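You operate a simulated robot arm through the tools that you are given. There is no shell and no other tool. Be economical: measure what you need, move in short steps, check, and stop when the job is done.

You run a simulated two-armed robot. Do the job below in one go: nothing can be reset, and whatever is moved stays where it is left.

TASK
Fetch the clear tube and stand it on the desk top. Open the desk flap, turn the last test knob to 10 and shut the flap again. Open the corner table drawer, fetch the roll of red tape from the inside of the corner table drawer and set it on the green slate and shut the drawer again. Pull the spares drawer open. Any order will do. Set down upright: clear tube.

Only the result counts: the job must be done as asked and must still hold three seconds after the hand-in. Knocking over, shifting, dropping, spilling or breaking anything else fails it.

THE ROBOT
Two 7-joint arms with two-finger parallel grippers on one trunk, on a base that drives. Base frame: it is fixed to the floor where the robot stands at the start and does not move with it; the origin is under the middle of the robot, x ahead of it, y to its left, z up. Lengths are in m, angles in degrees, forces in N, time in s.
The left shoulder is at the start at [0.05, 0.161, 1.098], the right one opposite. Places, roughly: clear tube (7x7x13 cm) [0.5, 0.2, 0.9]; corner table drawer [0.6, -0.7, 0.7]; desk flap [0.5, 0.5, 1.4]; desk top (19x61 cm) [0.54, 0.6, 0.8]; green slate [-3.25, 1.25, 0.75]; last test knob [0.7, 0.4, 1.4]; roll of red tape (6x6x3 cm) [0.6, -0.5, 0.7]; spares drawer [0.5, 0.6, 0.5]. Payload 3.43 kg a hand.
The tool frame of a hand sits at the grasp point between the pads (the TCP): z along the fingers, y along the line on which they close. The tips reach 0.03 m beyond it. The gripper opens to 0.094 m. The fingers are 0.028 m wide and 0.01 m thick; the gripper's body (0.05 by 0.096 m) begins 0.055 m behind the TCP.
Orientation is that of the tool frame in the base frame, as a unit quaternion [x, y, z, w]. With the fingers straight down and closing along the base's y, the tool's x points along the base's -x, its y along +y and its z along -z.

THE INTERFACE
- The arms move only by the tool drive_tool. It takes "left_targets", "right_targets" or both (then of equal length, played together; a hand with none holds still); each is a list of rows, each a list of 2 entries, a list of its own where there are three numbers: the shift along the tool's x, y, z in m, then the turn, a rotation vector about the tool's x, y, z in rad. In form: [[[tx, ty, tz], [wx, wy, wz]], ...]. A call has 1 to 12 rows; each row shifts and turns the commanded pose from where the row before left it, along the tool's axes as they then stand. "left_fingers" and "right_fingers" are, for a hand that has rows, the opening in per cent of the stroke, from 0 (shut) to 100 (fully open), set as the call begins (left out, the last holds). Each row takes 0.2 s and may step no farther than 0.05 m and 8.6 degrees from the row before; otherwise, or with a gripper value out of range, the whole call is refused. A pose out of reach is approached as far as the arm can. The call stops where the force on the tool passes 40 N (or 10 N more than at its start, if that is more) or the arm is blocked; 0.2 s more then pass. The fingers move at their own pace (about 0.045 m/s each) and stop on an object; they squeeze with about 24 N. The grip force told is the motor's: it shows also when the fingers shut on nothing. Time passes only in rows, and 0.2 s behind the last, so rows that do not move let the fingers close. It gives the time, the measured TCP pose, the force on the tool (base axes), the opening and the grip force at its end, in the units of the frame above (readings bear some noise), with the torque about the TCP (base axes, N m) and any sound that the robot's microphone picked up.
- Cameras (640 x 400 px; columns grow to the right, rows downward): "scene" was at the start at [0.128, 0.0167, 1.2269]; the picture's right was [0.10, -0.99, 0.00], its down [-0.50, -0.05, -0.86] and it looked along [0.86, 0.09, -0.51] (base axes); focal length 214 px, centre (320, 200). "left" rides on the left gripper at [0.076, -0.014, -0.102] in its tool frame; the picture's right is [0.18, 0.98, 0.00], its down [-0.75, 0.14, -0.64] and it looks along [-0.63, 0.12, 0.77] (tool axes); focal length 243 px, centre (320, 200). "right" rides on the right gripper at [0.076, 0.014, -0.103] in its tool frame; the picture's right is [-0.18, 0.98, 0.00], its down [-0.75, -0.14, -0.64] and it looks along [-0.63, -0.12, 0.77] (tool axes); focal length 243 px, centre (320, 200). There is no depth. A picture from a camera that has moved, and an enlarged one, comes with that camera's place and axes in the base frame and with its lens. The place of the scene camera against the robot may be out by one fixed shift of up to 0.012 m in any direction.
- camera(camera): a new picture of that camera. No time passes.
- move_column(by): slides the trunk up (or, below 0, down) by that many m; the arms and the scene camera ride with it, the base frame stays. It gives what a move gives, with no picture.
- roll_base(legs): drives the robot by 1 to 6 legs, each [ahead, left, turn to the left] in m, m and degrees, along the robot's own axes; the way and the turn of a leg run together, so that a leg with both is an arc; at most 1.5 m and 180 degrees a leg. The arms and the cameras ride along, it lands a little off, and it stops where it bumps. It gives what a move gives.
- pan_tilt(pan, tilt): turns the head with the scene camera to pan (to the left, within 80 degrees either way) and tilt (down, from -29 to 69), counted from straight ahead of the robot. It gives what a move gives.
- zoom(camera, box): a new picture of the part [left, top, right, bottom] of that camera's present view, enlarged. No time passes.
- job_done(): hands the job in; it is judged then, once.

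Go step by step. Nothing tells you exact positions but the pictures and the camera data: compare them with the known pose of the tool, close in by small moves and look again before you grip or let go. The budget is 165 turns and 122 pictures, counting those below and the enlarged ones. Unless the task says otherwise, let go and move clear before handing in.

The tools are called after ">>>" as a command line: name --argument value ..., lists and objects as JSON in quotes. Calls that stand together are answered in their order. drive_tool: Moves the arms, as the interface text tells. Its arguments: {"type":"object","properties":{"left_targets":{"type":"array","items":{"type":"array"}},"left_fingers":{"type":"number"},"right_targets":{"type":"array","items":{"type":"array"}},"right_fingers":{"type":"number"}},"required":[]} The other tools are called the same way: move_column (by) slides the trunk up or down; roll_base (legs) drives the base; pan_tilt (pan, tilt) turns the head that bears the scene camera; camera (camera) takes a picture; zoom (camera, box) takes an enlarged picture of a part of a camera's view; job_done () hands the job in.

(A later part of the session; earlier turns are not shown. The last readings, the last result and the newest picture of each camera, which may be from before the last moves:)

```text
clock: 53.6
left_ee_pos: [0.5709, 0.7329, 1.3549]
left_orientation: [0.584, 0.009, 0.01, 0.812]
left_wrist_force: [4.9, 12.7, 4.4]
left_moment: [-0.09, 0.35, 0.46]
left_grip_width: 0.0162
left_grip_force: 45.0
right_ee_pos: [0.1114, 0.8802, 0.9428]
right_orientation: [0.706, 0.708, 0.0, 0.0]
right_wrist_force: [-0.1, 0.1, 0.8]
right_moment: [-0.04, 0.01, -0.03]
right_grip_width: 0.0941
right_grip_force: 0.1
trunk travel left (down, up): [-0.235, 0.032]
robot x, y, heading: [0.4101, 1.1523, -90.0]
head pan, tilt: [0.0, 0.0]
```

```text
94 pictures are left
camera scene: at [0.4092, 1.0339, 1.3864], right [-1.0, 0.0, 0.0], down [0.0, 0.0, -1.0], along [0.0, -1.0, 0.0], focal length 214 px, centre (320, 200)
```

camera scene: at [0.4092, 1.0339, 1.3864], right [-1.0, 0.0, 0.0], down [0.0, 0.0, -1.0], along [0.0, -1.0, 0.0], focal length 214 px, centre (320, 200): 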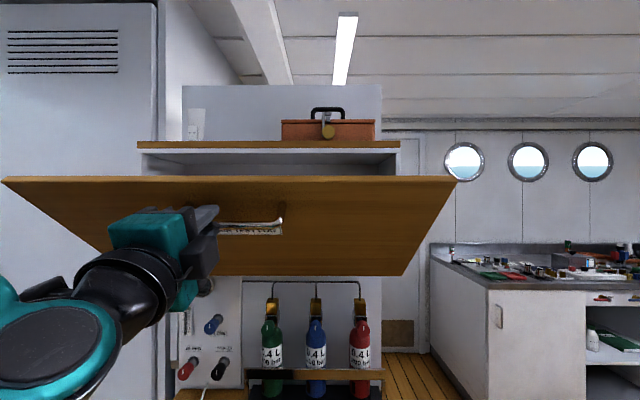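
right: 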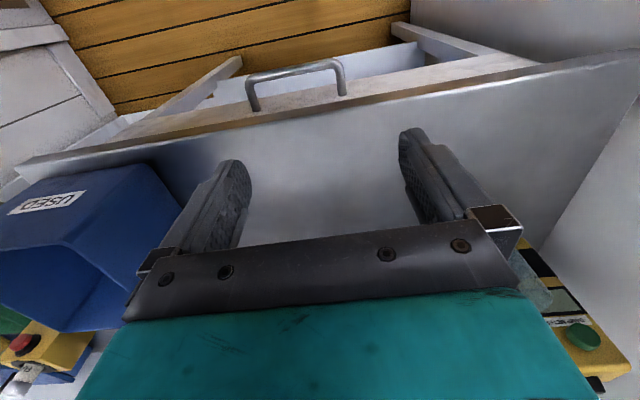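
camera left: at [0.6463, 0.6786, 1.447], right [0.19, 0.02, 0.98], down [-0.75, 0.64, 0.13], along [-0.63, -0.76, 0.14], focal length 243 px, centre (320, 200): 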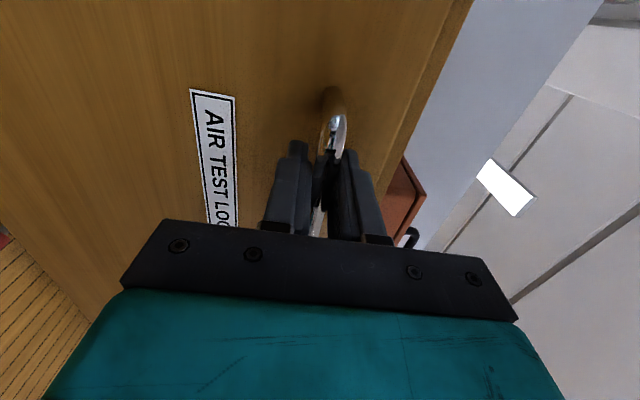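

It follows well (flap ~48° open). I'll continue the same way a few more steps.

>>> roll_base --legs '[[-0.01, 0, 0]]'

>>> move_column --by -0.02

>>> roll_base --legs '[[-0.008, 0, 0]]'

>>> move_column --by -0.02

>>> drive_tool --left_targets '[[[0, 0, 0], [0, 0, 0]]]'

>>> camera --camera "scene"

```text
clock: 54.4
left_ee_pos: [0.5701, 0.7356, 1.3499]
left_orientation: [0.589, 0.008, 0.01, 0.808]
left_wrist_force: [3.7, -8.0, -10.8]
left_moment: [0.14, 0.28, 0.18]
left_grip_width: 0.0162
left_grip_force: 44.8
right_ee_pos: [0.1111, 0.8872, 0.9415]
right_orientation: [0.707, 0.707, 0.0, 0.0]
right_wrist_force: [0.4, 0.2, -0.9]
right_moment: [-0.02, -0.02, 0.0]
right_grip_width: 0.0938
right_grip_force: 0.0
trunk travel left (down, up): [-0.235, 0.032]
robot x, y, heading: [0.411, 1.1605, -89.8]
head pan, tilt: [0.0, 0.0]
```

```text
clock: 55.0
left_ee_pos: [0.5696, 0.7439, 1.3359]
left_orientation: [0.584, 0.009, 0.01, 0.812]
left_wrist_force: [4.7, 22.4, 7.6]
left_moment: [-0.1, 0.37, 0.58]
left_grip_width: 0.0161
left_grip_force: 45.0
right_ee_pos: [0.1103, 0.8934, 0.9237]
right_orientation: [0.707, 0.707, -0.002, 0.003]
right_wrist_force: [0.7, 0.1, -0.3]
right_moment: [0.02, -0.01, -0.01]
right_grip_width: 0.094
right_grip_force: 0.0
trunk travel left (down, up): [-0.215, 0.052]
robot x, y, heading: [0.4075, 1.1653, -89.8]
head pan, tilt: [0.0, 0.0]
```

```text
clock: 55.8
left_ee_pos: [0.5713, 0.7454, 1.3301]
left_orientation: [0.59, 0.009, 0.009, 0.807]
left_wrist_force: [4.1, 3.0, -4.3]
left_moment: [0.21, 0.31, 0.22]
left_grip_width: 0.0159
left_grip_force: 44.5
right_ee_pos: [0.1109, 0.8972, 0.9223]
right_orientation: [0.707, 0.707, -0.001, 0.001]
right_wrist_force: [-0.4, -0.3, 0.1]
right_moment: [0.0, -0.01, 0.01]
right_grip_width: 0.0941
right_grip_force: 0.1
trunk travel left (down, up): [-0.215, 0.052]
robot x, y, heading: [0.412, 1.1749, -89.8]
head pan, tilt: [0.0, 0.0]
```

```text
clock: 56.4
left_ee_pos: [0.5702, 0.7533, 1.3137]
left_orientation: [0.586, 0.008, 0.009, 0.81]
left_wrist_force: [5.1, 30.9, 8.0]
left_moment: [-0.08, 0.35, 0.49]
left_grip_width: 0.0161
left_grip_force: 44.9
right_ee_pos: [0.1112, 0.9, 0.904]
right_orientation: [0.706, 0.708, -0.003, 0.002]
right_wrist_force: [0.4, -0.8, 0.3]
right_moment: [-0.02, -0.03, 0.0]
right_grip_width: 0.0941
right_grip_force: 0.1
trunk travel left (down, up): [-0.195, 0.072]
robot x, y, heading: [0.4118, 1.1754, -89.8]
head pan, tilt: [0.0, 0.0]
```

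```text
clock: 56.8
left_ee_pos: [0.5707, 0.7527, 1.3139]
left_orientation: [0.585, 0.008, 0.01, 0.811]
left_wrist_force: [6.7, 33.3, 9.8]
left_moment: [0.01, 0.22, 0.01]
left_grip_width: 0.0162
left_grip_force: 44.8
right_ee_pos: [0.1108, 0.9006, 0.9032]
right_orientation: [0.708, 0.707, -0.003, 0.003]
right_wrist_force: [1.0, 0.6, -0.6]
right_moment: [0.02, -0.01, -0.01]
right_grip_width: 0.094
right_grip_force: 0.0
trunk travel left (down, up): [-0.195, 0.072]
robot x, y, heading: [0.4086, 1.1714, -90.0]
head pan, tilt: [0.0, 0.0]
```

```text
93 pictures are left
camera scene: at [0.4091, 1.0554, 1.3468], right [-1.0, 0.0, 0.0], down [0.0, -0.01, -1.0], along [0.0, -1.0, 0.01], focal length 214 px, centre (320, 200)
```

scene: 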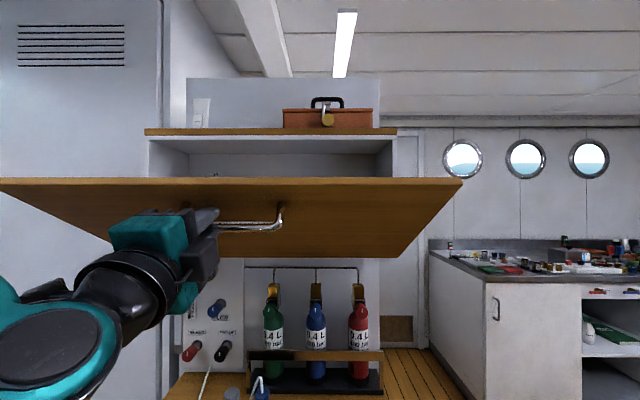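

The flap is about 57° open. I'll open the fingers slightly (the lower finger still supports the bar) to see whether the flap stays by itself.

>>> drive_tool --left_targets '[[[0, 0, 0], [0, 0, 0]], [[0, 0, 0], [0, 0, 0]], [[0, 0, 0], [0, 0, 0]]]' --left_fingers 60

>>> camera --camera "scene"

>>> camera --camera "left"

```text
clock: 57.6
left_ee_pos: [0.5715, 0.7429, 1.3054]
left_orientation: [0.595, 0.007, 0.012, 0.804]
left_wrist_force: [1.5, -4.4, -16.1]
left_moment: [2.08, -0.58, -0.22]
left_grip_width: 0.0464
left_grip_force: 0.1
right_ee_pos: [0.1096, 0.8963, 0.9015]
right_orientation: [0.707, 0.707, 0.0, 0.0]
right_wrist_force: [0.6, -0.5, 0.7]
right_moment: [0.01, -0.06, 0.03]
right_grip_width: 0.0938
right_grip_force: 0.1
trunk travel left (down, up): [-0.195, 0.072]
robot x, y, heading: [0.4113, 1.1725, -89.9]
head pan, tilt: [0.0, 0.0]
```

```text
92 pictures are left
camera scene: at [0.4089, 1.0461, 1.3454], right [-1.0, 0.0, 0.0], down [0.0, 0.0, -1.0], along [0.0, -1.0, 0.0], focal length 214 px, centre (320, 200)
```

scene: 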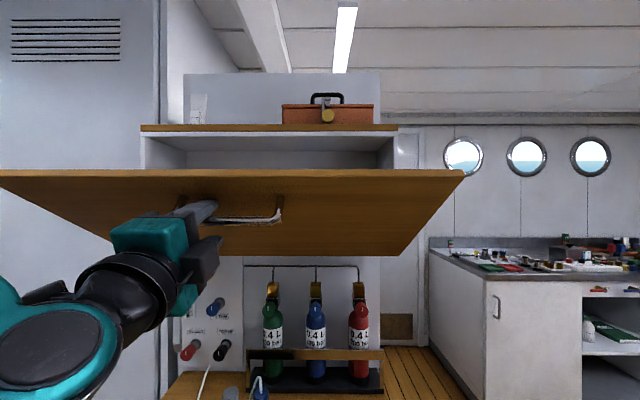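

```text
91 pictures are left
camera left: at [0.6448, 0.8378, 1.2623], right [0.18, 0.29, 0.94], down [-0.77, 0.63, -0.05], along [-0.61, -0.72, 0.34], focal length 243 px, centre (320, 200)
```

left: 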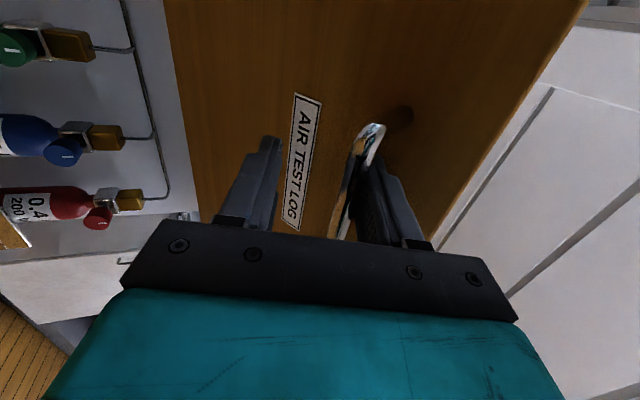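

The flap holds by itself. I'll back the base out to free the hand, then push the flap down from above.

>>> roll_base --legs '[[-0.15, 0, 0]]'

>>> camera --camera "scene"

```text
clock: 59.0
left_ee_pos: [0.5715, 0.8976, 1.3102]
left_orientation: [0.59, 0.009, 0.012, 0.807]
left_wrist_force: [0.1, -0.5, 0.9]
left_moment: [0.02, -0.01, -0.03]
left_grip_width: 0.0565
left_grip_force: 0.1
right_ee_pos: [0.1112, 1.0466, 0.9021]
right_orientation: [0.706, 0.708, 0.0, 0.001]
right_wrist_force: [-0.3, 0.4, 0.4]
right_moment: [-0.03, 0.03, -0.02]
right_grip_width: 0.0941
right_grip_force: 0.1
trunk travel left (down, up): [-0.195, 0.072]
robot x, y, heading: [0.4059, 1.3216, -89.9]
head pan, tilt: [0.0, 0.0]
```

```text
90 pictures are left
camera scene: at [0.4084, 1.2003, 1.346], right [-1.0, 0.0, 0.0], down [0.0, 0.0, -1.0], along [0.0, -1.0, 0.0], focal length 214 px, centre (320, 200)
```

scene: 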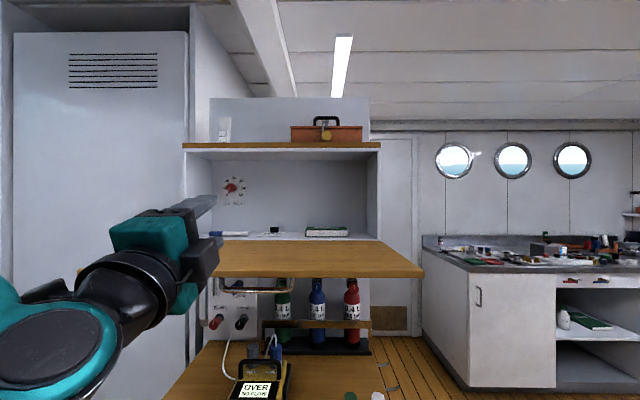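

The flap came down fully open and shows the dial inside. I'll zoom in on the dial.

>>> move_column --by 0.07

>>> zoom --camera "scene" --box '[180, 150, 400, 290]'

>>> zoom --camera "scene" --box '[205, 185, 265, 225]'

```text
clock: 60.1
left_ee_pos: [0.5709, 0.8964, 1.3797]
left_orientation: [0.59, 0.009, 0.013, 0.808]
left_wrist_force: [1.4, -0.1, 0.9]
left_moment: [0.02, 0.01, 0.03]
left_grip_width: 0.0563
left_grip_force: 0.0
right_ee_pos: [0.1104, 1.047, 0.971]
right_orientation: [0.706, 0.708, 0.0, 0.001]
right_wrist_force: [0.2, -0.1, 0.1]
right_moment: [-0.02, 0.01, -0.04]
right_grip_width: 0.094
right_grip_force: 0.1
trunk travel left (down, up): [-0.265, 0.002]
robot x, y, heading: [0.4115, 1.3201, -89.9]
head pan, tilt: [0.0, 0.0]
```

```text
2.86 times, centred on (290, 220) of scene
camera zoom: at [0.4083, 1.1994, 1.4159], right [-1.0, 0.0, 0.0], down [0.0, 0.0, -1.0], along [0.0, -1.0, 0.0], focal length 613 px, centre (406, 143)
```

zoom: 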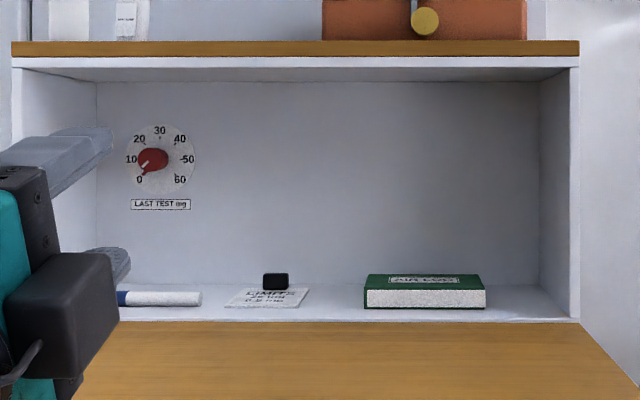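

```text
10.00 times, centred on (235, 205) of scene
camera zoom: at [0.4083, 1.1994, 1.4159], right [-1.0, 0.0, 0.0], down [0.0, 0.0, -1.0], along [0.0, -1.0, 0.0], focal length 2145 px, centre (1170, 150)
```

zoom: 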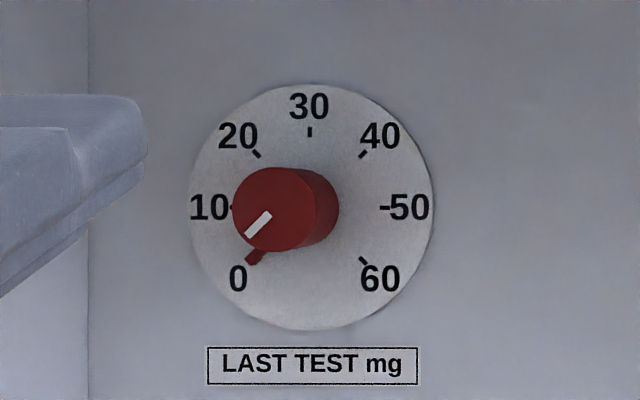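

The dial reads 0 now; 10 is a 45° clockwise turn, and the knob is round (~3 cm) near (0.73–0.75, 0.37, 1.393). I'll level the hand and roll it to a more natural orientation to gain reach.

>>> drive_tool --left_targets '[[[0, 0, 0], [0.15, 0, 0]], [[0, 0, 0], [0.15, 0, 0]], [[0.02, 0, 0], [0, 0, -0.15]], [[0.02, 0, 0], [0, 0, -0.15]], [[0.02, 0, 0], [0, 0, -0.15]], [[0.02, 0, 0], [0, 0, -0.15]], [[0.02, 0, 0], [0, 0, -0.15]], [[0, 0, 0], [0, 0, -0.15]], [[0, 0, 0], [0, 0, -0.15]], [[0, 0, 0], [0, 0, -0.15]], [[0, 0, 0], [0, 0, -0.15]], [[0, 0, 0], [0, 0, -0.15]]]' --left_fingers 100

>>> camera --camera "scene"

```text
clock: 62.7
left_ee_pos: [0.6646, 0.8938, 1.3548]
left_orientation: [0.507, 0.488, -0.477, 0.526]
left_wrist_force: [0.2, -0.1, -0.3]
left_moment: [-0.01, -0.03, -0.01]
left_grip_width: 0.0942
left_grip_force: 0.1
left hand out of reach, approached as far as the arm can: row 7
right_ee_pos: [0.1106, 1.0471, 0.9727]
right_orientation: [0.706, 0.708, 0.0, 0.002]
right_wrist_force: [0.8, 0.0, -0.2]
right_moment: [0.0, -0.01, 0.0]
right_grip_width: 0.0941
right_grip_force: 0.0
trunk travel left (down, up): [-0.265, 0.002]
robot x, y, heading: [0.4096, 1.3203, -89.8]
head pan, tilt: [0.0, 0.0]
```

```text
87 pictures are left
camera scene: at [0.4084, 1.1995, 1.4159], right [-1.0, 0.0, 0.0], down [0.0, 0.0, -1.0], along [0.0, -1.0, 0.0], focal length 214 px, centre (320, 200)
```

scene: 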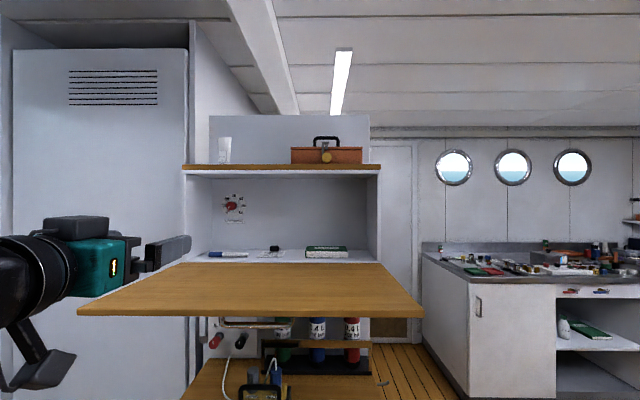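

The hand now points into the cabinet, level. I'll raise it to dial height and test its forward reach over the flap.

>>> drive_tool --left_targets '[[[-0.02, 0.01, 0.01], [0, 0, 0]], [[-0.02, 0.01, 0.02], [0, 0, 0]], [[0, 0, 0.04], [0, 0, 0]], [[0, 0, 0.04], [0, 0, 0]], [[0, 0, 0.04], [0, 0, 0]], [[0, 0, 0.04], [0, 0, 0]], [[0, 0, 0.04], [0, 0, 0]]]'

>>> camera --camera "scene"

```text
clock: 64.3
left_ee_pos: [0.69, 0.663, 1.3973]
left_orientation: [0.509, 0.487, -0.476, 0.527]
left_wrist_force: [-0.1, 0.5, 0.2]
left_moment: [0.0, 0.0, 0.01]
left_grip_width: 0.0939
left_grip_force: 0.0
right_ee_pos: [0.11, 1.0468, 0.972]
right_orientation: [0.705, 0.709, 0.0, 0.002]
right_wrist_force: [0.6, 0.4, 0.3]
right_moment: [0.03, 0.02, 0.0]
right_grip_width: 0.094
right_grip_force: 0.0
trunk travel left (down, up): [-0.265, 0.002]
robot x, y, heading: [0.4081, 1.3202, -90.0]
head pan, tilt: [0.0, 0.0]
```

```text
86 pictures are left
camera scene: at [0.4081, 1.1986, 1.4157], right [-1.0, 0.0, 0.0], down [0.0, 0.0, -1.0], along [0.0, -1.0, 0.0], focal length 214 px, centre (320, 200)
```

scene: 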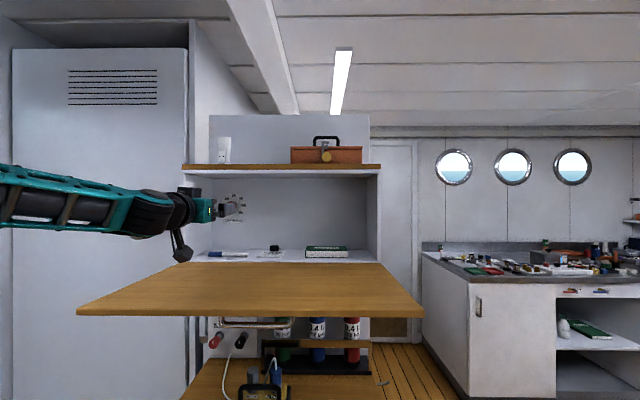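

Reach is fine in this orientation. I'll look with the hand camera to locate the knob.

>>> camera --camera "left"

```text
85 pictures are left
camera left: at [0.6778, 0.7651, 1.3204], right [0.99, 0.03, -0.11], down [0.07, 0.65, 0.76], along [0.09, -0.76, 0.64], focal length 243 px, centre (320, 200)
```

left: 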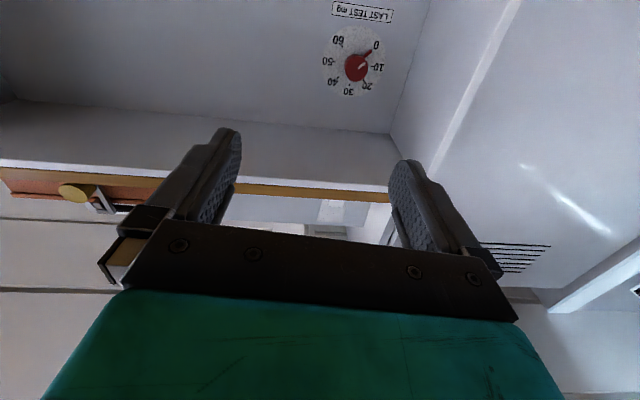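

The knob's front is at about (0.744, 0.395, 1.392). I'll pre-roll the hand −0.4 rad, align in x/z and extend as far as reachable, at a safe distance.

>>> drive_tool --left_targets '[[[0, 0.02, 0.02], [0, 0, 0]], [[0, 0.02, 0.02], [0, 0, 0]], [[0, 0.014, 0.02], [0, 0, 0]], [[0, 0, 0.02], [0, 0, -0.14]], [[0, 0, 0.02], [0, 0, -0.14]], [[0, 0, 0.02], [0, 0, -0.14]], [[0, 0, 0.02], [0, 0, 0]]]'

>>> camera --camera "left"

```text
clock: 65.9
left_ee_pos: [0.774, 0.5479, 1.3848]
left_orientation: [0.395, 0.583, -0.576, 0.415]
left_wrist_force: [-0.3, -0.7, 0.2]
left_moment: [0.01, -0.02, 0.05]
left_grip_width: 0.094
left_grip_force: 0.0
left hand out of reach, approached as far as the arm can: row 6, 7
right_ee_pos: [0.1106, 1.0467, 0.972]
right_orientation: [0.706, 0.708, 0.0, 0.001]
right_wrist_force: [-0.7, 0.0, 0.0]
right_moment: [0.01, -0.02, 0.01]
right_grip_width: 0.0939
right_grip_force: 0.1
trunk travel left (down, up): [-0.265, 0.002]
robot x, y, heading: [0.408, 1.3224, -89.5]
head pan, tilt: [0.0, 0.0]
```

```text
84 pictures are left
camera left: at [0.7312, 0.6479, 1.3165], right [0.86, 0.02, -0.51], down [0.37, 0.66, 0.65], along [0.35, -0.75, 0.56], focal length 243 px, centre (320, 200)
```

left: 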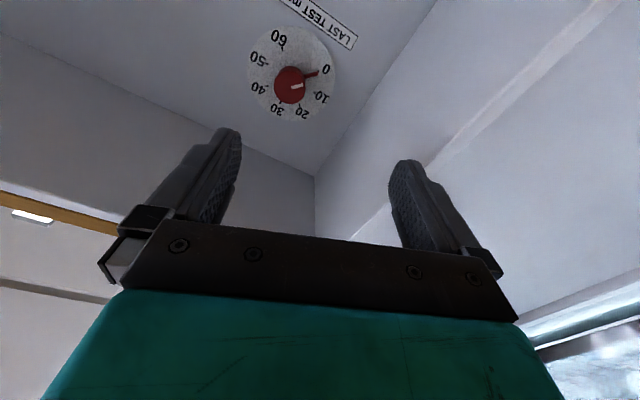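

The knob refines to (0.747, 0.395, 1.392). I'll draw the hand back a bit, centre it, and drive the base 13 cm ahead.

>>> drive_tool --left_targets '[[[0.001, -0.01, -0.02], [0, 0, 0]], [[0.001, -0.009, -0.02], [0, 0, 0]], [[0.001, -0.009, -0.01], [0, 0, 0]]]'

>>> roll_base --legs '[[0.13, 0, 0]]'

>>> camera --camera "left"

```text
clock: 66.7
left_ee_pos: [0.7452, 0.5969, 1.391]
left_orientation: [0.395, 0.582, -0.576, 0.416]
left_wrist_force: [0.0, 0.3, 0.6]
left_moment: [-0.06, -0.03, -0.01]
left_grip_width: 0.094
left_grip_force: 0.1
right_ee_pos: [0.1098, 1.0469, 0.972]
right_orientation: [0.705, 0.709, 0.0, 0.001]
right_wrist_force: [-0.4, 0.5, 0.3]
right_moment: [0.01, 0.03, 0.03]
right_grip_width: 0.0937
right_grip_force: 0.1
trunk travel left (down, up): [-0.265, 0.002]
robot x, y, heading: [0.4116, 1.3214, -89.7]
head pan, tilt: [0.0, 0.0]
```

```text
clock: 68.0
left_ee_pos: [0.7476, 0.4698, 1.3883]
left_orientation: [0.395, 0.583, -0.575, 0.417]
left_wrist_force: [-0.5, 0.1, -1.3]
left_moment: [-0.03, 0.0, 0.01]
left_grip_width: 0.094
left_grip_force: 0.1
right_ee_pos: [0.1102, 0.9196, 0.9718]
right_orientation: [0.705, 0.709, 0.001, 0.0]
right_wrist_force: [-0.7, -0.3, -0.1]
right_moment: [0.02, 0.01, 0.03]
right_grip_width: 0.0937
right_grip_force: 0.1
trunk travel left (down, up): [-0.265, 0.002]
robot x, y, heading: [0.4116, 1.1989, -89.8]
head pan, tilt: [0.0, 0.0]
```

```text
83 pictures are left
camera left: at [0.7051, 0.5707, 1.3218], right [0.86, 0.02, -0.51], down [0.37, 0.66, 0.65], along [0.35, -0.75, 0.56], focal length 243 px, centre (320, 200)
```

left: 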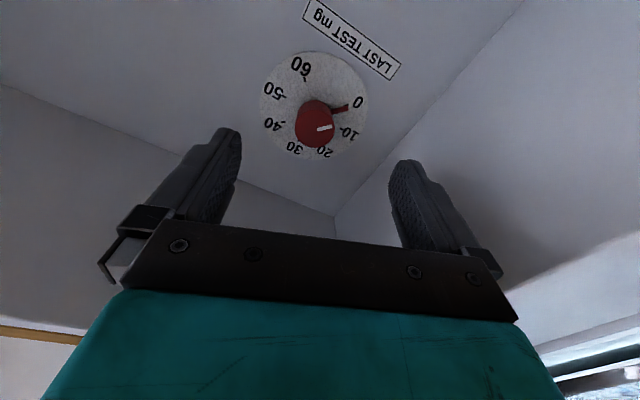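

The hand is aligned with the knob. I'll advance 5.5 cm and close on it.

>>> drive_tool --left_targets '[[[-0.004, -0.002, 0.02], [0, 0, 0]], [[0, 0, 0.02], [0, 0, 0]], [[0, 0, 0.015], [0, 0, 0]]]'

>>> camera --camera "left"

```text
clock: 68.8
left_ee_pos: [0.7482, 0.4282, 1.3949]
left_orientation: [0.395, 0.583, -0.576, 0.416]
left_wrist_force: [0.0, 0.4, -0.1]
left_moment: [-0.01, 0.0, 0.0]
left_grip_width: 0.0939
left_grip_force: 0.1
left hand out of reach, approached as far as the arm can: row 3
right_ee_pos: [0.1117, 0.9208, 0.972]
right_orientation: [0.705, 0.709, 0.0, 0.001]
right_wrist_force: [-0.3, 0.6, -0.2]
right_moment: [-0.01, -0.04, 0.0]
right_grip_width: 0.0938
right_grip_force: 0.1
trunk travel left (down, up): [-0.265, 0.002]
robot x, y, heading: [0.4129, 1.1955, -89.6]
head pan, tilt: [0.0, 0.0]
```

```text
82 pictures are left
camera left: at [0.7061, 0.5283, 1.3275], right [0.86, 0.02, -0.51], down [0.37, 0.66, 0.65], along [0.35, -0.75, 0.56], focal length 243 px, centre (320, 200)
```

left: 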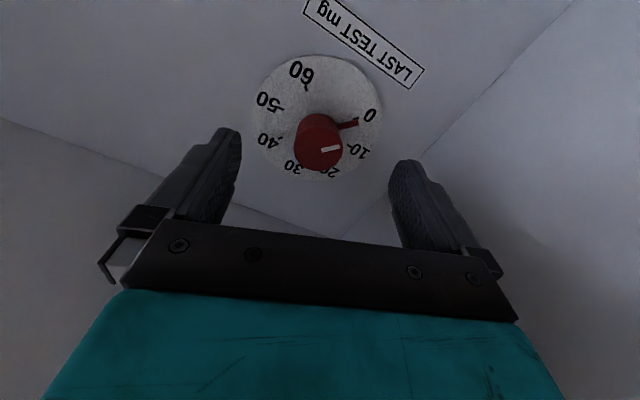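

Centred, but I need about 2 cm more depth; I'll roll the base 2.5 cm ahead and then close.

>>> roll_base --legs '[[0.022, 0, 0]]'

>>> drive_tool --left_targets '[[[0, 0, 0], [0, 0, 0]], [[0, 0, 0], [0, 0, 0]], [[0, 0, 0], [0, 0, 0]], [[0, 0, 0], [0, 0, 0]], [[0, 0, 0], [0, 0, 0]]]' --left_fingers 0

>>> camera --camera "left"

```text
clock: 69.6
left_ee_pos: [0.7494, 0.4049, 1.3936]
left_orientation: [0.395, 0.583, -0.575, 0.417]
left_wrist_force: [0.0, -0.5, 0.4]
left_moment: [0.0, 0.06, 0.0]
left_grip_width: 0.094
left_grip_force: 0.1
right_ee_pos: [0.1123, 0.8979, 0.9712]
right_orientation: [0.705, 0.709, 0.0, 0.0]
right_wrist_force: [0.4, 0.2, -0.5]
right_moment: [0.01, 0.0, -0.01]
right_grip_width: 0.0941
right_grip_force: 0.1
trunk travel left (down, up): [-0.265, 0.002]
robot x, y, heading: [0.4077, 1.1701, -89.7]
head pan, tilt: [0.0, 0.0]
```

```text
clock: 70.8
left_ee_pos: [0.7475, 0.4051, 1.3946]
left_orientation: [0.395, 0.582, -0.576, 0.416]
left_wrist_force: [-1.3, -0.3, 1.0]
left_moment: [0.07, 0.05, -0.13]
left_grip_width: 0.032
left_grip_force: 39.7
right_ee_pos: [0.1117, 0.8984, 0.9713]
right_orientation: [0.705, 0.709, 0.001, 0.002]
right_wrist_force: [-1.0, 0.0, 0.5]
right_moment: [0.01, -0.02, 0.0]
right_grip_width: 0.0942
right_grip_force: 0.1
trunk travel left (down, up): [-0.265, 0.002]
robot x, y, heading: [0.4112, 1.1726, -89.9]
head pan, tilt: [0.0, 0.0]
```

```text
81 pictures are left
camera left: at [0.7055, 0.5064, 1.3275], right [0.86, 0.02, -0.51], down [0.37, 0.66, 0.65], along [0.35, -0.75, 0.56], focal length 243 px, centre (320, 200)
```

left: 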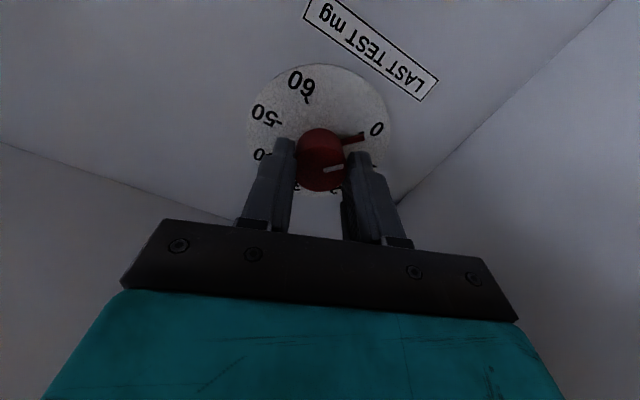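

The knob is gripped squarely (3.2 cm, low side force). I'll roll the hand 45° clockwise.

>>> drive_tool --left_targets '[[[0, 0, 0], [0, 0, 0.131]], [[0, 0, 0], [0, 0, 0.131]], [[0, 0, 0], [0, 0, 0.131]], [[0, 0, 0], [0, 0, 0.131]], [[0, 0, 0], [0, 0, 0.131]], [[0, 0, 0], [0, 0, 0.131]]]'

>>> camera --camera "left"

```text
clock: 72.2
left_ee_pos: [0.747, 0.4062, 1.3948]
left_orientation: [0.588, 0.386, -0.371, 0.607]
left_wrist_force: [-0.7, -1.6, 1.3]
left_moment: [-1.01, -0.02, -0.86]
left_grip_width: 0.0316
left_grip_force: 45.2
right_ee_pos: [0.1114, 0.8991, 0.9727]
right_orientation: [0.706, 0.708, 0.0, 0.001]
right_wrist_force: [0.4, 0.6, -0.6]
right_moment: [-0.03, -0.04, -0.02]
right_grip_width: 0.0939
right_grip_force: 0.0
trunk travel left (down, up): [-0.265, 0.002]
robot x, y, heading: [0.4112, 1.1722, -89.5]
head pan, tilt: [0.0, 0.0]
```

```text
80 pictures are left
camera left: at [0.7641, 0.5079, 1.3193], right [0.97, 0.03, 0.25], down [-0.21, 0.64, 0.73], along [-0.14, -0.76, 0.63], focal length 243 px, centre (320, 200)
```

left: 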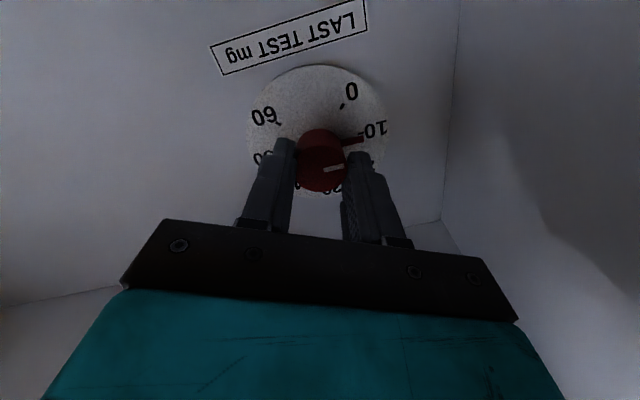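

Pointer appears at 10. I'll release and withdraw, then check the dial from the scene camera.

>>> drive_tool --left_targets '[[[0, 0, 0], [0, 0, 0]], [[0, 0, 0], [0, 0, 0]], [[0, 0, 0], [0, 0, 0]], [[0, 0, 0], [0, 0, 0]], [[0, 0, -0.04], [0, 0, 0]], [[0, 0, -0.04], [0, 0, 0]]]' --left_fingers 90

>>> zoom --camera "left" --box '[200, 20, 440, 170]'

```text
clock: 73.6
left_ee_pos: [0.7474, 0.4862, 1.3955]
left_orientation: [0.587, 0.387, -0.372, 0.606]
left_wrist_force: [0.0, 0.2, 0.0]
left_moment: [0.01, -0.01, 0.03]
left_grip_width: 0.0846
left_grip_force: 0.1
right_ee_pos: [0.1119, 0.8992, 0.9719]
right_orientation: [0.706, 0.709, 0.001, 0.001]
right_wrist_force: [0.8, 0.6, 0.4]
right_moment: [0.01, -0.01, 0.03]
right_grip_width: 0.0941
right_grip_force: 0.1
trunk travel left (down, up): [-0.265, 0.002]
robot x, y, heading: [0.4075, 1.1756, -89.5]
head pan, tilt: [0.0, 0.0]
```

```text
2.67 times, centred on (320, 95) of left
camera zoom: at [0.7633, 0.5877, 1.3185], right [0.97, 0.03, 0.25], down [-0.21, 0.64, 0.74], along [-0.14, -0.76, 0.63], focal length 647 px, centre (320, 480)
```

zoom: 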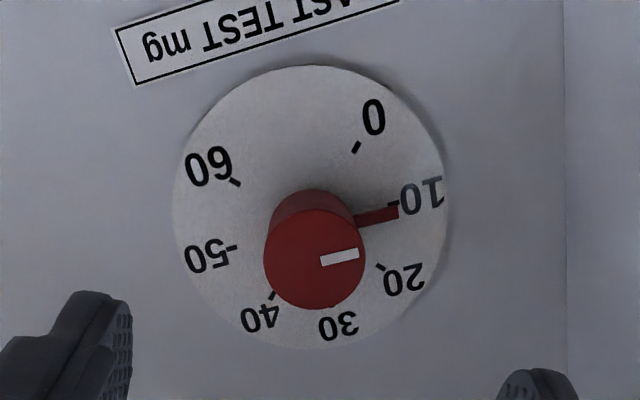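

The pointer sits on the 10 tick. I'll back the base away from the flap and confirm from the front.

>>> roll_base --legs '[[-0.45, 0, 0]]'

>>> zoom --camera "scene" --box '[210, 170, 330, 250]'

```text
clock: 76.3
left_ee_pos: [0.7455, 0.9334, 1.3946]
left_orientation: [0.588, 0.388, -0.372, 0.605]
left_wrist_force: [-0.1, 0.9, 0.4]
left_moment: [0.03, -0.02, 0.0]
left_grip_width: 0.0846
left_grip_force: 0.0
right_ee_pos: [0.1108, 1.3463, 0.9727]
right_orientation: [0.704, 0.71, 0.0, 0.0]
right_wrist_force: [-0.9, -0.1, 0.0]
right_moment: [0.0, -0.02, 0.0]
right_grip_width: 0.094
right_grip_force: 0.0
trunk travel left (down, up): [-0.265, 0.002]
robot x, y, heading: [0.4056, 1.6257, -89.4]
head pan, tilt: [0.0, 0.0]
```

```text
5.00 times, centred on (270, 210) of scene
camera zoom: at [0.4065, 1.5006, 1.416], right [-1.0, -0.01, 0.0], down [0.0, 0.0, -1.0], along [0.01, -1.0, 0.0], focal length 1072 px, centre (570, 150)
```

zoom: 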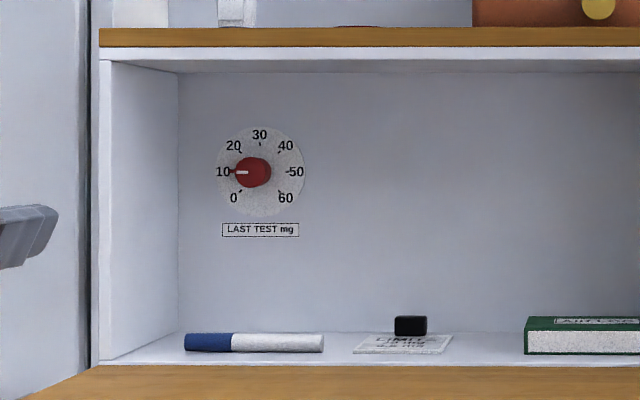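

Dial confirmed at 10. Now I'll close the fingers, level the roll and lower the hand to below the flap to push it shut from underneath.

>>> drive_tool --left_targets '[[[0, 0, 0], [0, 0, -0.145]], [[0, 0, 0], [0, 0, -0.145]], [[0, 0, 0], [0, 0, -0.145]], [[0.04, -0.01, 0], [0, 0, 0]], [[0.04, -0.01, 0], [0, 0, 0]], [[0.04, -0.01, 0], [0, 0, 0]], [[0.04, -0.01, 0], [0, 0, 0]], [[0.04, 0, 0], [0, 0, 0]], [[0.04, 0, 0], [0, 0, 0]]]' --left_fingers 0

>>> camera --camera "scene"

```text
clock: 78.3
left_ee_pos: [0.7141, 0.9296, 1.3127]
left_orientation: [0.497, 0.513, -0.486, 0.504]
left_wrist_force: [-0.1, -0.6, 0.0]
left_moment: [0.0, -0.02, 0.01]
left_grip_width: 0.0004
left_grip_force: 24.0
left hand out of reach, approached as far as the arm can: row 5, 6, 7, 8, 9
right_ee_pos: [0.1087, 1.3455, 0.9709]
right_orientation: [0.704, 0.711, 0.001, 0.001]
right_wrist_force: [0.0, -1.2, 0.4]
right_moment: [0.0, 0.0, 0.03]
right_grip_width: 0.0938
right_grip_force: 0.0
trunk travel left (down, up): [-0.265, 0.002]
robot x, y, heading: [0.4036, 1.6248, -89.4]
head pan, tilt: [0.0, 0.0]
```

```text
77 pictures are left
camera scene: at [0.4065, 1.4999, 1.4159], right [-1.0, -0.01, 0.0], down [0.0, 0.0, -1.0], along [0.01, -1.0, 0.0], focal length 214 px, centre (320, 200)
```

scene: 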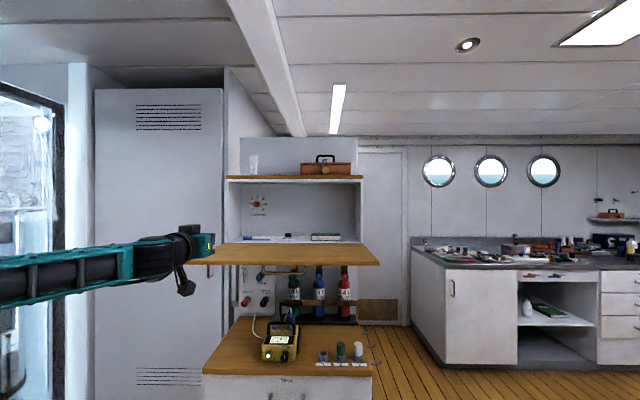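

The arm can't go lower in that posture, so I'll lower the column instead and slide in under the flap.

>>> move_column --by -0.17

>>> roll_base --legs '[[0.19, 0, 0]]'

>>> camera --camera "scene"

>>> camera --camera "left"

```text
clock: 80.2
left_ee_pos: [0.7115, 0.9282, 1.1446]
left_orientation: [0.497, 0.514, -0.485, 0.504]
left_wrist_force: [0.4, 0.1, 0.1]
left_moment: [-0.01, 0.02, 0.02]
left_grip_width: 0.0
left_grip_force: 23.8
right_ee_pos: [0.1093, 1.3475, 0.8024]
right_orientation: [0.704, 0.71, 0.001, 0.002]
right_wrist_force: [0.7, 0.5, -0.6]
right_moment: [0.03, -0.01, 0.0]
right_grip_width: 0.0942
right_grip_force: 0.0
trunk travel left (down, up): [-0.095, 0.172]
robot x, y, heading: [0.4087, 1.6237, -89.5]
head pan, tilt: [0.0, 0.0]
```

```text
clock: 81.7
left_ee_pos: [0.7162, 0.7412, 1.1442]
left_orientation: [0.496, 0.514, -0.485, 0.505]
left_wrist_force: [0.3, 0.4, -1.0]
left_moment: [0.0, 0.0, -0.05]
left_grip_width: 0.0
left_grip_force: 24.1
right_ee_pos: [0.1105, 1.1581, 0.8029]
right_orientation: [0.703, 0.711, -0.001, 0.001]
right_wrist_force: [-0.2, -0.4, -0.3]
right_moment: [-0.04, -0.04, -0.01]
right_grip_width: 0.0942
right_grip_force: 0.0
trunk travel left (down, up): [-0.095, 0.172]
robot x, y, heading: [0.4104, 1.4359, -89.7]
head pan, tilt: [0.0, 0.0]
```

```text
76 pictures are left
camera scene: at [0.4083, 1.3129, 1.2458], right [-1.0, -0.01, 0.0], down [0.0, 0.0, -1.0], along [0.01, -1.0, 0.0], focal length 214 px, centre (320, 200)
```

scene: 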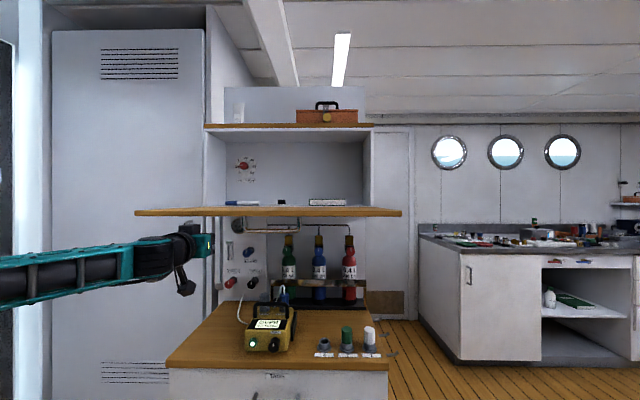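

```text
75 pictures are left
camera left: at [0.6973, 0.8449, 1.0691], right [0.98, 0.04, -0.18], down [0.12, 0.63, 0.77], along [0.14, -0.78, 0.61], focal length 243 px, centre (320, 200)
```

left: 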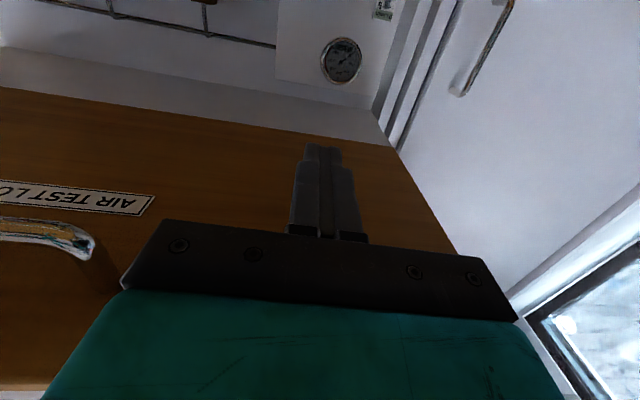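

The hand is under the flap, left of the handle. I'll raise the column to lift it.

>>> move_column --by 0.1

>>> move_column --by 0.06

>>> camera --camera "scene"

```text
clock: 83.1
left_ee_pos: [0.7142, 0.7412, 1.2433]
left_orientation: [0.497, 0.513, -0.486, 0.504]
left_wrist_force: [-1.0, -0.4, -3.5]
left_moment: [-0.23, -0.09, 0.03]
left_grip_width: 0.0
left_grip_force: 24.3
right_ee_pos: [0.1107, 1.1593, 0.9011]
right_orientation: [0.703, 0.711, 0.0, 0.002]
right_wrist_force: [-0.1, 0.5, 0.7]
right_moment: [0.03, 0.0, -0.02]
right_grip_width: 0.0942
right_grip_force: 0.1
trunk travel left (down, up): [-0.195, 0.072]
robot x, y, heading: [0.4096, 1.4342, -89.2]
head pan, tilt: [0.0, 0.0]
```

```text
clock: 84.1
left_ee_pos: [0.7158, 0.7429, 1.3045]
left_orientation: [0.496, 0.512, -0.487, 0.504]
left_wrist_force: [-0.6, 4.3, -3.7]
left_moment: [0.07, 0.03, -0.06]
left_grip_width: 0.0
left_grip_force: 24.4
right_ee_pos: [0.1111, 1.1598, 0.962]
right_orientation: [0.703, 0.711, 0.0, 0.002]
right_wrist_force: [0.5, -0.2, -0.1]
right_moment: [-0.04, 0.0, 0.02]
right_grip_width: 0.0941
right_grip_force: 0.1
trunk travel left (down, up): [-0.255, 0.012]
robot x, y, heading: [0.4066, 1.4378, -89.2]
head pan, tilt: [0.0, 0.0]
```

```text
74 pictures are left
camera scene: at [0.4085, 1.3136, 1.406], right [-1.0, -0.01, 0.0], down [0.0, 0.0, -1.0], along [0.01, -1.0, 0.0], focal length 214 px, centre (320, 200)
```

scene: 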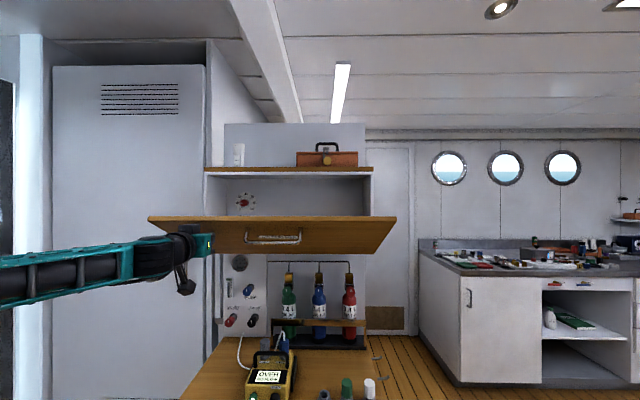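

The flap rises well. I'll push it on with the base forward, then raise the hand a bit and finish pushing.

>>> roll_base --legs '[[0.08, 0, 0]]'

>>> drive_tool --left_targets '[[[-0.03, 0, 0], [0, 0, 0]], [[-0.03, 0, 0], [0, 0, 0]], [[-0.03, 0, 0.01], [0, 0, 0]], [[0, 0, 0.02], [0, 0, 0]], [[0, 0, 0.02], [0, 0, 0]]]'

>>> camera --camera "scene"

```text
clock: 85.1
left_ee_pos: [0.7169, 0.662, 1.3005]
left_orientation: [0.498, 0.514, -0.484, 0.503]
left_wrist_force: [-0.2, 3.8, -7.0]
left_moment: [0.19, 0.02, 0.0]
left_grip_width: 0.0
left_grip_force: 23.6
right_ee_pos: [0.1124, 1.0779, 0.9622]
right_orientation: [0.704, 0.711, -0.001, 0.0]
right_wrist_force: [-0.7, -0.2, 0.2]
right_moment: [0.02, -0.03, -0.03]
right_grip_width: 0.0941
right_grip_force: 0.0
trunk travel left (down, up): [-0.255, 0.012]
robot x, y, heading: [0.4097, 1.3547, -89.5]
head pan, tilt: [0.0, 0.0]
```

```text
clock: 86.3
left_ee_pos: [0.7186, 0.6102, 1.3884]
left_orientation: [0.498, 0.514, -0.485, 0.502]
left_wrist_force: [-0.1, 1.4, 0.4]
left_moment: [-0.03, 0.01, 0.01]
left_grip_width: 0.0
left_grip_force: 24.2
right_ee_pos: [0.1113, 1.0783, 0.9629]
right_orientation: [0.703, 0.711, 0.0, 0.002]
right_wrist_force: [-0.6, -0.8, 0.4]
right_moment: [0.01, 0.01, -0.03]
right_grip_width: 0.0939
right_grip_force: 0.2
trunk travel left (down, up): [-0.255, 0.012]
robot x, y, heading: [0.4069, 1.3571, -89.4]
head pan, tilt: [0.0, 0.0]
```

```text
73 pictures are left
camera scene: at [0.4093, 1.2326, 1.4059], right [-1.0, -0.01, 0.0], down [0.0, 0.0, -1.0], along [0.01, -1.0, 0.0], focal length 214 px, centre (320, 200)
```

scene: 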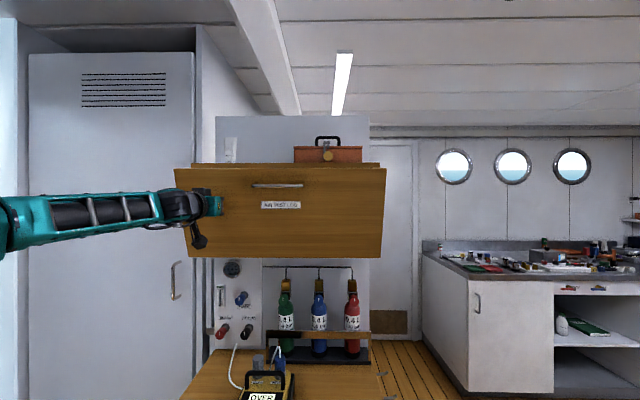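

Nearly closed; I'll push the last few centimetres until firm contact.

>>> drive_tool --left_targets '[[[0, 0, 0.02], [0, 0, 0]], [[0, 0, 0.02], [0, 0, 0]], [[0, 0, 0.015], [0, 0, 0]], [[0, 0, 0.015], [0, 0, 0]], [[0, 0, 0.01], [0, 0, 0]], [[0, 0, 0.01], [0, 0, 0]]]'

>>> camera --camera "scene"

```text
clock: 87.7
left_ee_pos: [0.7339, 0.5922, 1.3771]
left_orientation: [0.498, 0.514, -0.484, 0.503]
left_wrist_force: [-0.7, 2.6, 1.0]
left_moment: [-0.04, 0.01, -0.05]
left_grip_width: 0.0001
left_grip_force: 23.8
left hand out of reach, approached as far as the arm can: row 1, 2, 3, 4, 5, 6
right_ee_pos: [0.1118, 1.0795, 0.9624]
right_orientation: [0.704, 0.711, 0.001, 0.001]
right_wrist_force: [0.1, -0.6, 0.3]
right_moment: [-0.01, 0.01, 0.01]
right_grip_width: 0.0938
right_grip_force: 0.1
trunk travel left (down, up): [-0.255, 0.012]
robot x, y, heading: [0.4117, 1.3536, -89.2]
head pan, tilt: [0.0, 0.0]
```

```text
72 pictures are left
camera scene: at [0.4089, 1.2339, 1.406], right [-1.0, -0.01, 0.0], down [0.0, 0.0, -1.0], along [0.01, -1.0, 0.0], focal length 214 px, centre (320, 200)
```

scene: 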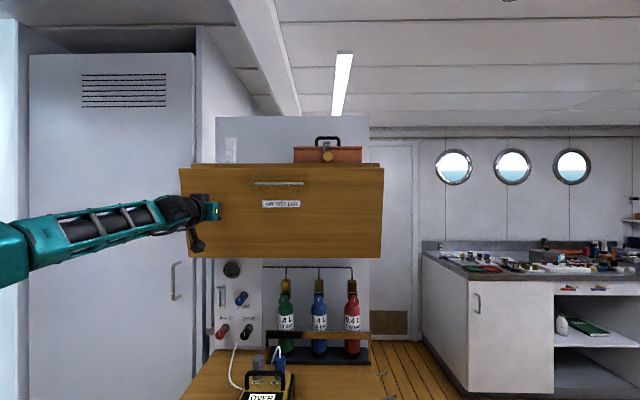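

Arm at its reach; I'll finish with the base moving forward until the contact force stops it.

>>> roll_base --legs '[[0.07, 0, 0]]'

>>> camera --camera "scene"

```text
clock: 88.7
left_ee_pos: [0.7324, 0.5635, 1.3803]
left_orientation: [0.498, 0.514, -0.485, 0.503]
left_wrist_force: [-2.5, 32.5, -3.4]
left_moment: [-0.29, -0.06, -0.27]
left_grip_width: 0.0
left_grip_force: 24.3
right_ee_pos: [0.1134, 1.0417, 0.9641]
right_orientation: [0.703, 0.712, -0.003, 0.004]
right_wrist_force: [-0.4, -0.5, 1.0]
right_moment: [0.02, 0.03, 0.01]
right_grip_width: 0.0942
right_grip_force: 0.1
trunk travel left (down, up): [-0.255, 0.012]
robot x, y, heading: [0.4087, 1.3193, -89.3]
head pan, tilt: [0.0, 0.0]
stopped in leg 1: the force on the tool passed its limit (the readings are from after the stop); the commanded pose is now the measured one
```

```text
71 pictures are left
camera scene: at [0.4097, 1.2017, 1.4066], right [-1.0, -0.01, 0.0], down [0.0, -0.01, -1.0], along [0.01, -1.0, 0.01], focal length 214 px, centre (320, 200)
```

scene: 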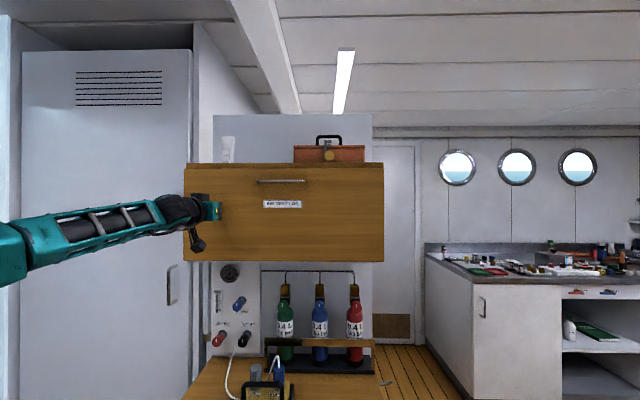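

The flap is shut (tip stopped at the closed face). I'll back off, point the left hand down again and retract it.

>>> roll_base --legs '[[-0.2, 0, 0]]'

>>> drive_tool --left_targets '[[[0, -0.01, -0.03], [0, 0.15, 0]], [[0, -0.01, -0.03], [0, 0.15, 0]], [[0, -0.01, -0.03], [0, 0.15, 0]], [[0, -0.01, -0.03], [0, 0.15, 0]], [[0.01, 0, -0.02], [0, 0.15, 0]], [[0.01, 0, 0], [0, 0.15, 0]], [[0.01, 0, 0], [0, 0.15, 0]], [[0.02, 0, 0], [0, 0.15, 0]], [[0.02, 0, 0], [0, 0.15, 0]], [[0.02, 0, 0], [0, 0.15, 0]], [[0.02, 0, 0], [0, 0.05, 0]]]'

>>> move_column --by -0.13

>>> camera --camera "scene"

```text
clock: 90.2
left_ee_pos: [0.7302, 0.7529, 1.3759]
left_orientation: [0.499, 0.514, -0.484, 0.502]
left_wrist_force: [0.1, 0.5, 0.3]
left_moment: [0.0, 0.02, -0.03]
left_grip_width: 0.0001
left_grip_force: 23.8
right_ee_pos: [0.11, 1.2369, 0.9627]
right_orientation: [0.703, 0.711, -0.001, 0.002]
right_wrist_force: [-0.1, 0.3, 0.5]
right_moment: [-0.02, -0.03, -0.01]
right_grip_width: 0.094
right_grip_force: 0.1
trunk travel left (down, up): [-0.255, 0.012]
robot x, y, heading: [0.4062, 1.5155, -89.2]
head pan, tilt: [0.0, 0.0]
```

```text
clock: 92.6
left_ee_pos: [0.7797, 1.0194, 1.3483]
left_orientation: [0.696, 0.718, 0.004, -0.002]
left_wrist_force: [0.5, -0.5, -0.1]
left_moment: [-0.02, 0.02, 0.0]
left_grip_width: 0.0002
left_grip_force: 24.0
left hand out of reach, approached as far as the arm can: row 5, 6, 7, 8, 9, 10
right_ee_pos: [0.1112, 1.2363, 0.9618]
right_orientation: [0.704, 0.71, 0.0, 0.002]
right_wrist_force: [0.3, -0.1, -0.2]
right_moment: [0.02, 0.01, -0.04]
right_grip_width: 0.0942
right_grip_force: 0.1
trunk travel left (down, up): [-0.255, 0.012]
robot x, y, heading: [0.4064, 1.5126, -89.1]
head pan, tilt: [0.0, 0.0]
```

```text
clock: 94.2
left_ee_pos: [0.7797, 1.0176, 1.218]
left_orientation: [0.696, 0.718, 0.003, -0.002]
left_wrist_force: [-0.3, 0.4, -0.1]
left_moment: [-0.04, -0.01, 0.0]
left_grip_width: 0.0
left_grip_force: 24.0
right_ee_pos: [0.111, 1.2358, 0.8322]
right_orientation: [0.704, 0.711, 0.0, 0.002]
right_wrist_force: [-0.2, -0.5, 0.8]
right_moment: [-0.01, 0.01, -0.02]
right_grip_width: 0.0939
right_grip_force: 0.0
trunk travel left (down, up): [-0.125, 0.142]
robot x, y, heading: [0.4031, 1.5146, -89.5]
head pan, tilt: [0.0, 0.0]
```

```text
70 pictures are left
camera scene: at [0.4073, 1.3918, 1.276], right [-1.0, -0.01, 0.0], down [0.0, 0.0, -1.0], along [0.01, -1.0, 0.0], focal length 214 px, centre (320, 200)
```

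scene: 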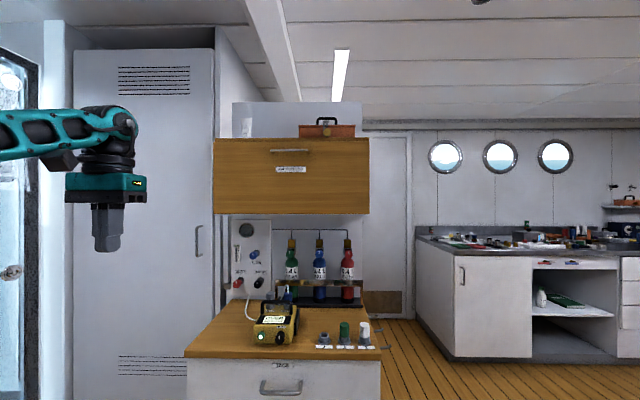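

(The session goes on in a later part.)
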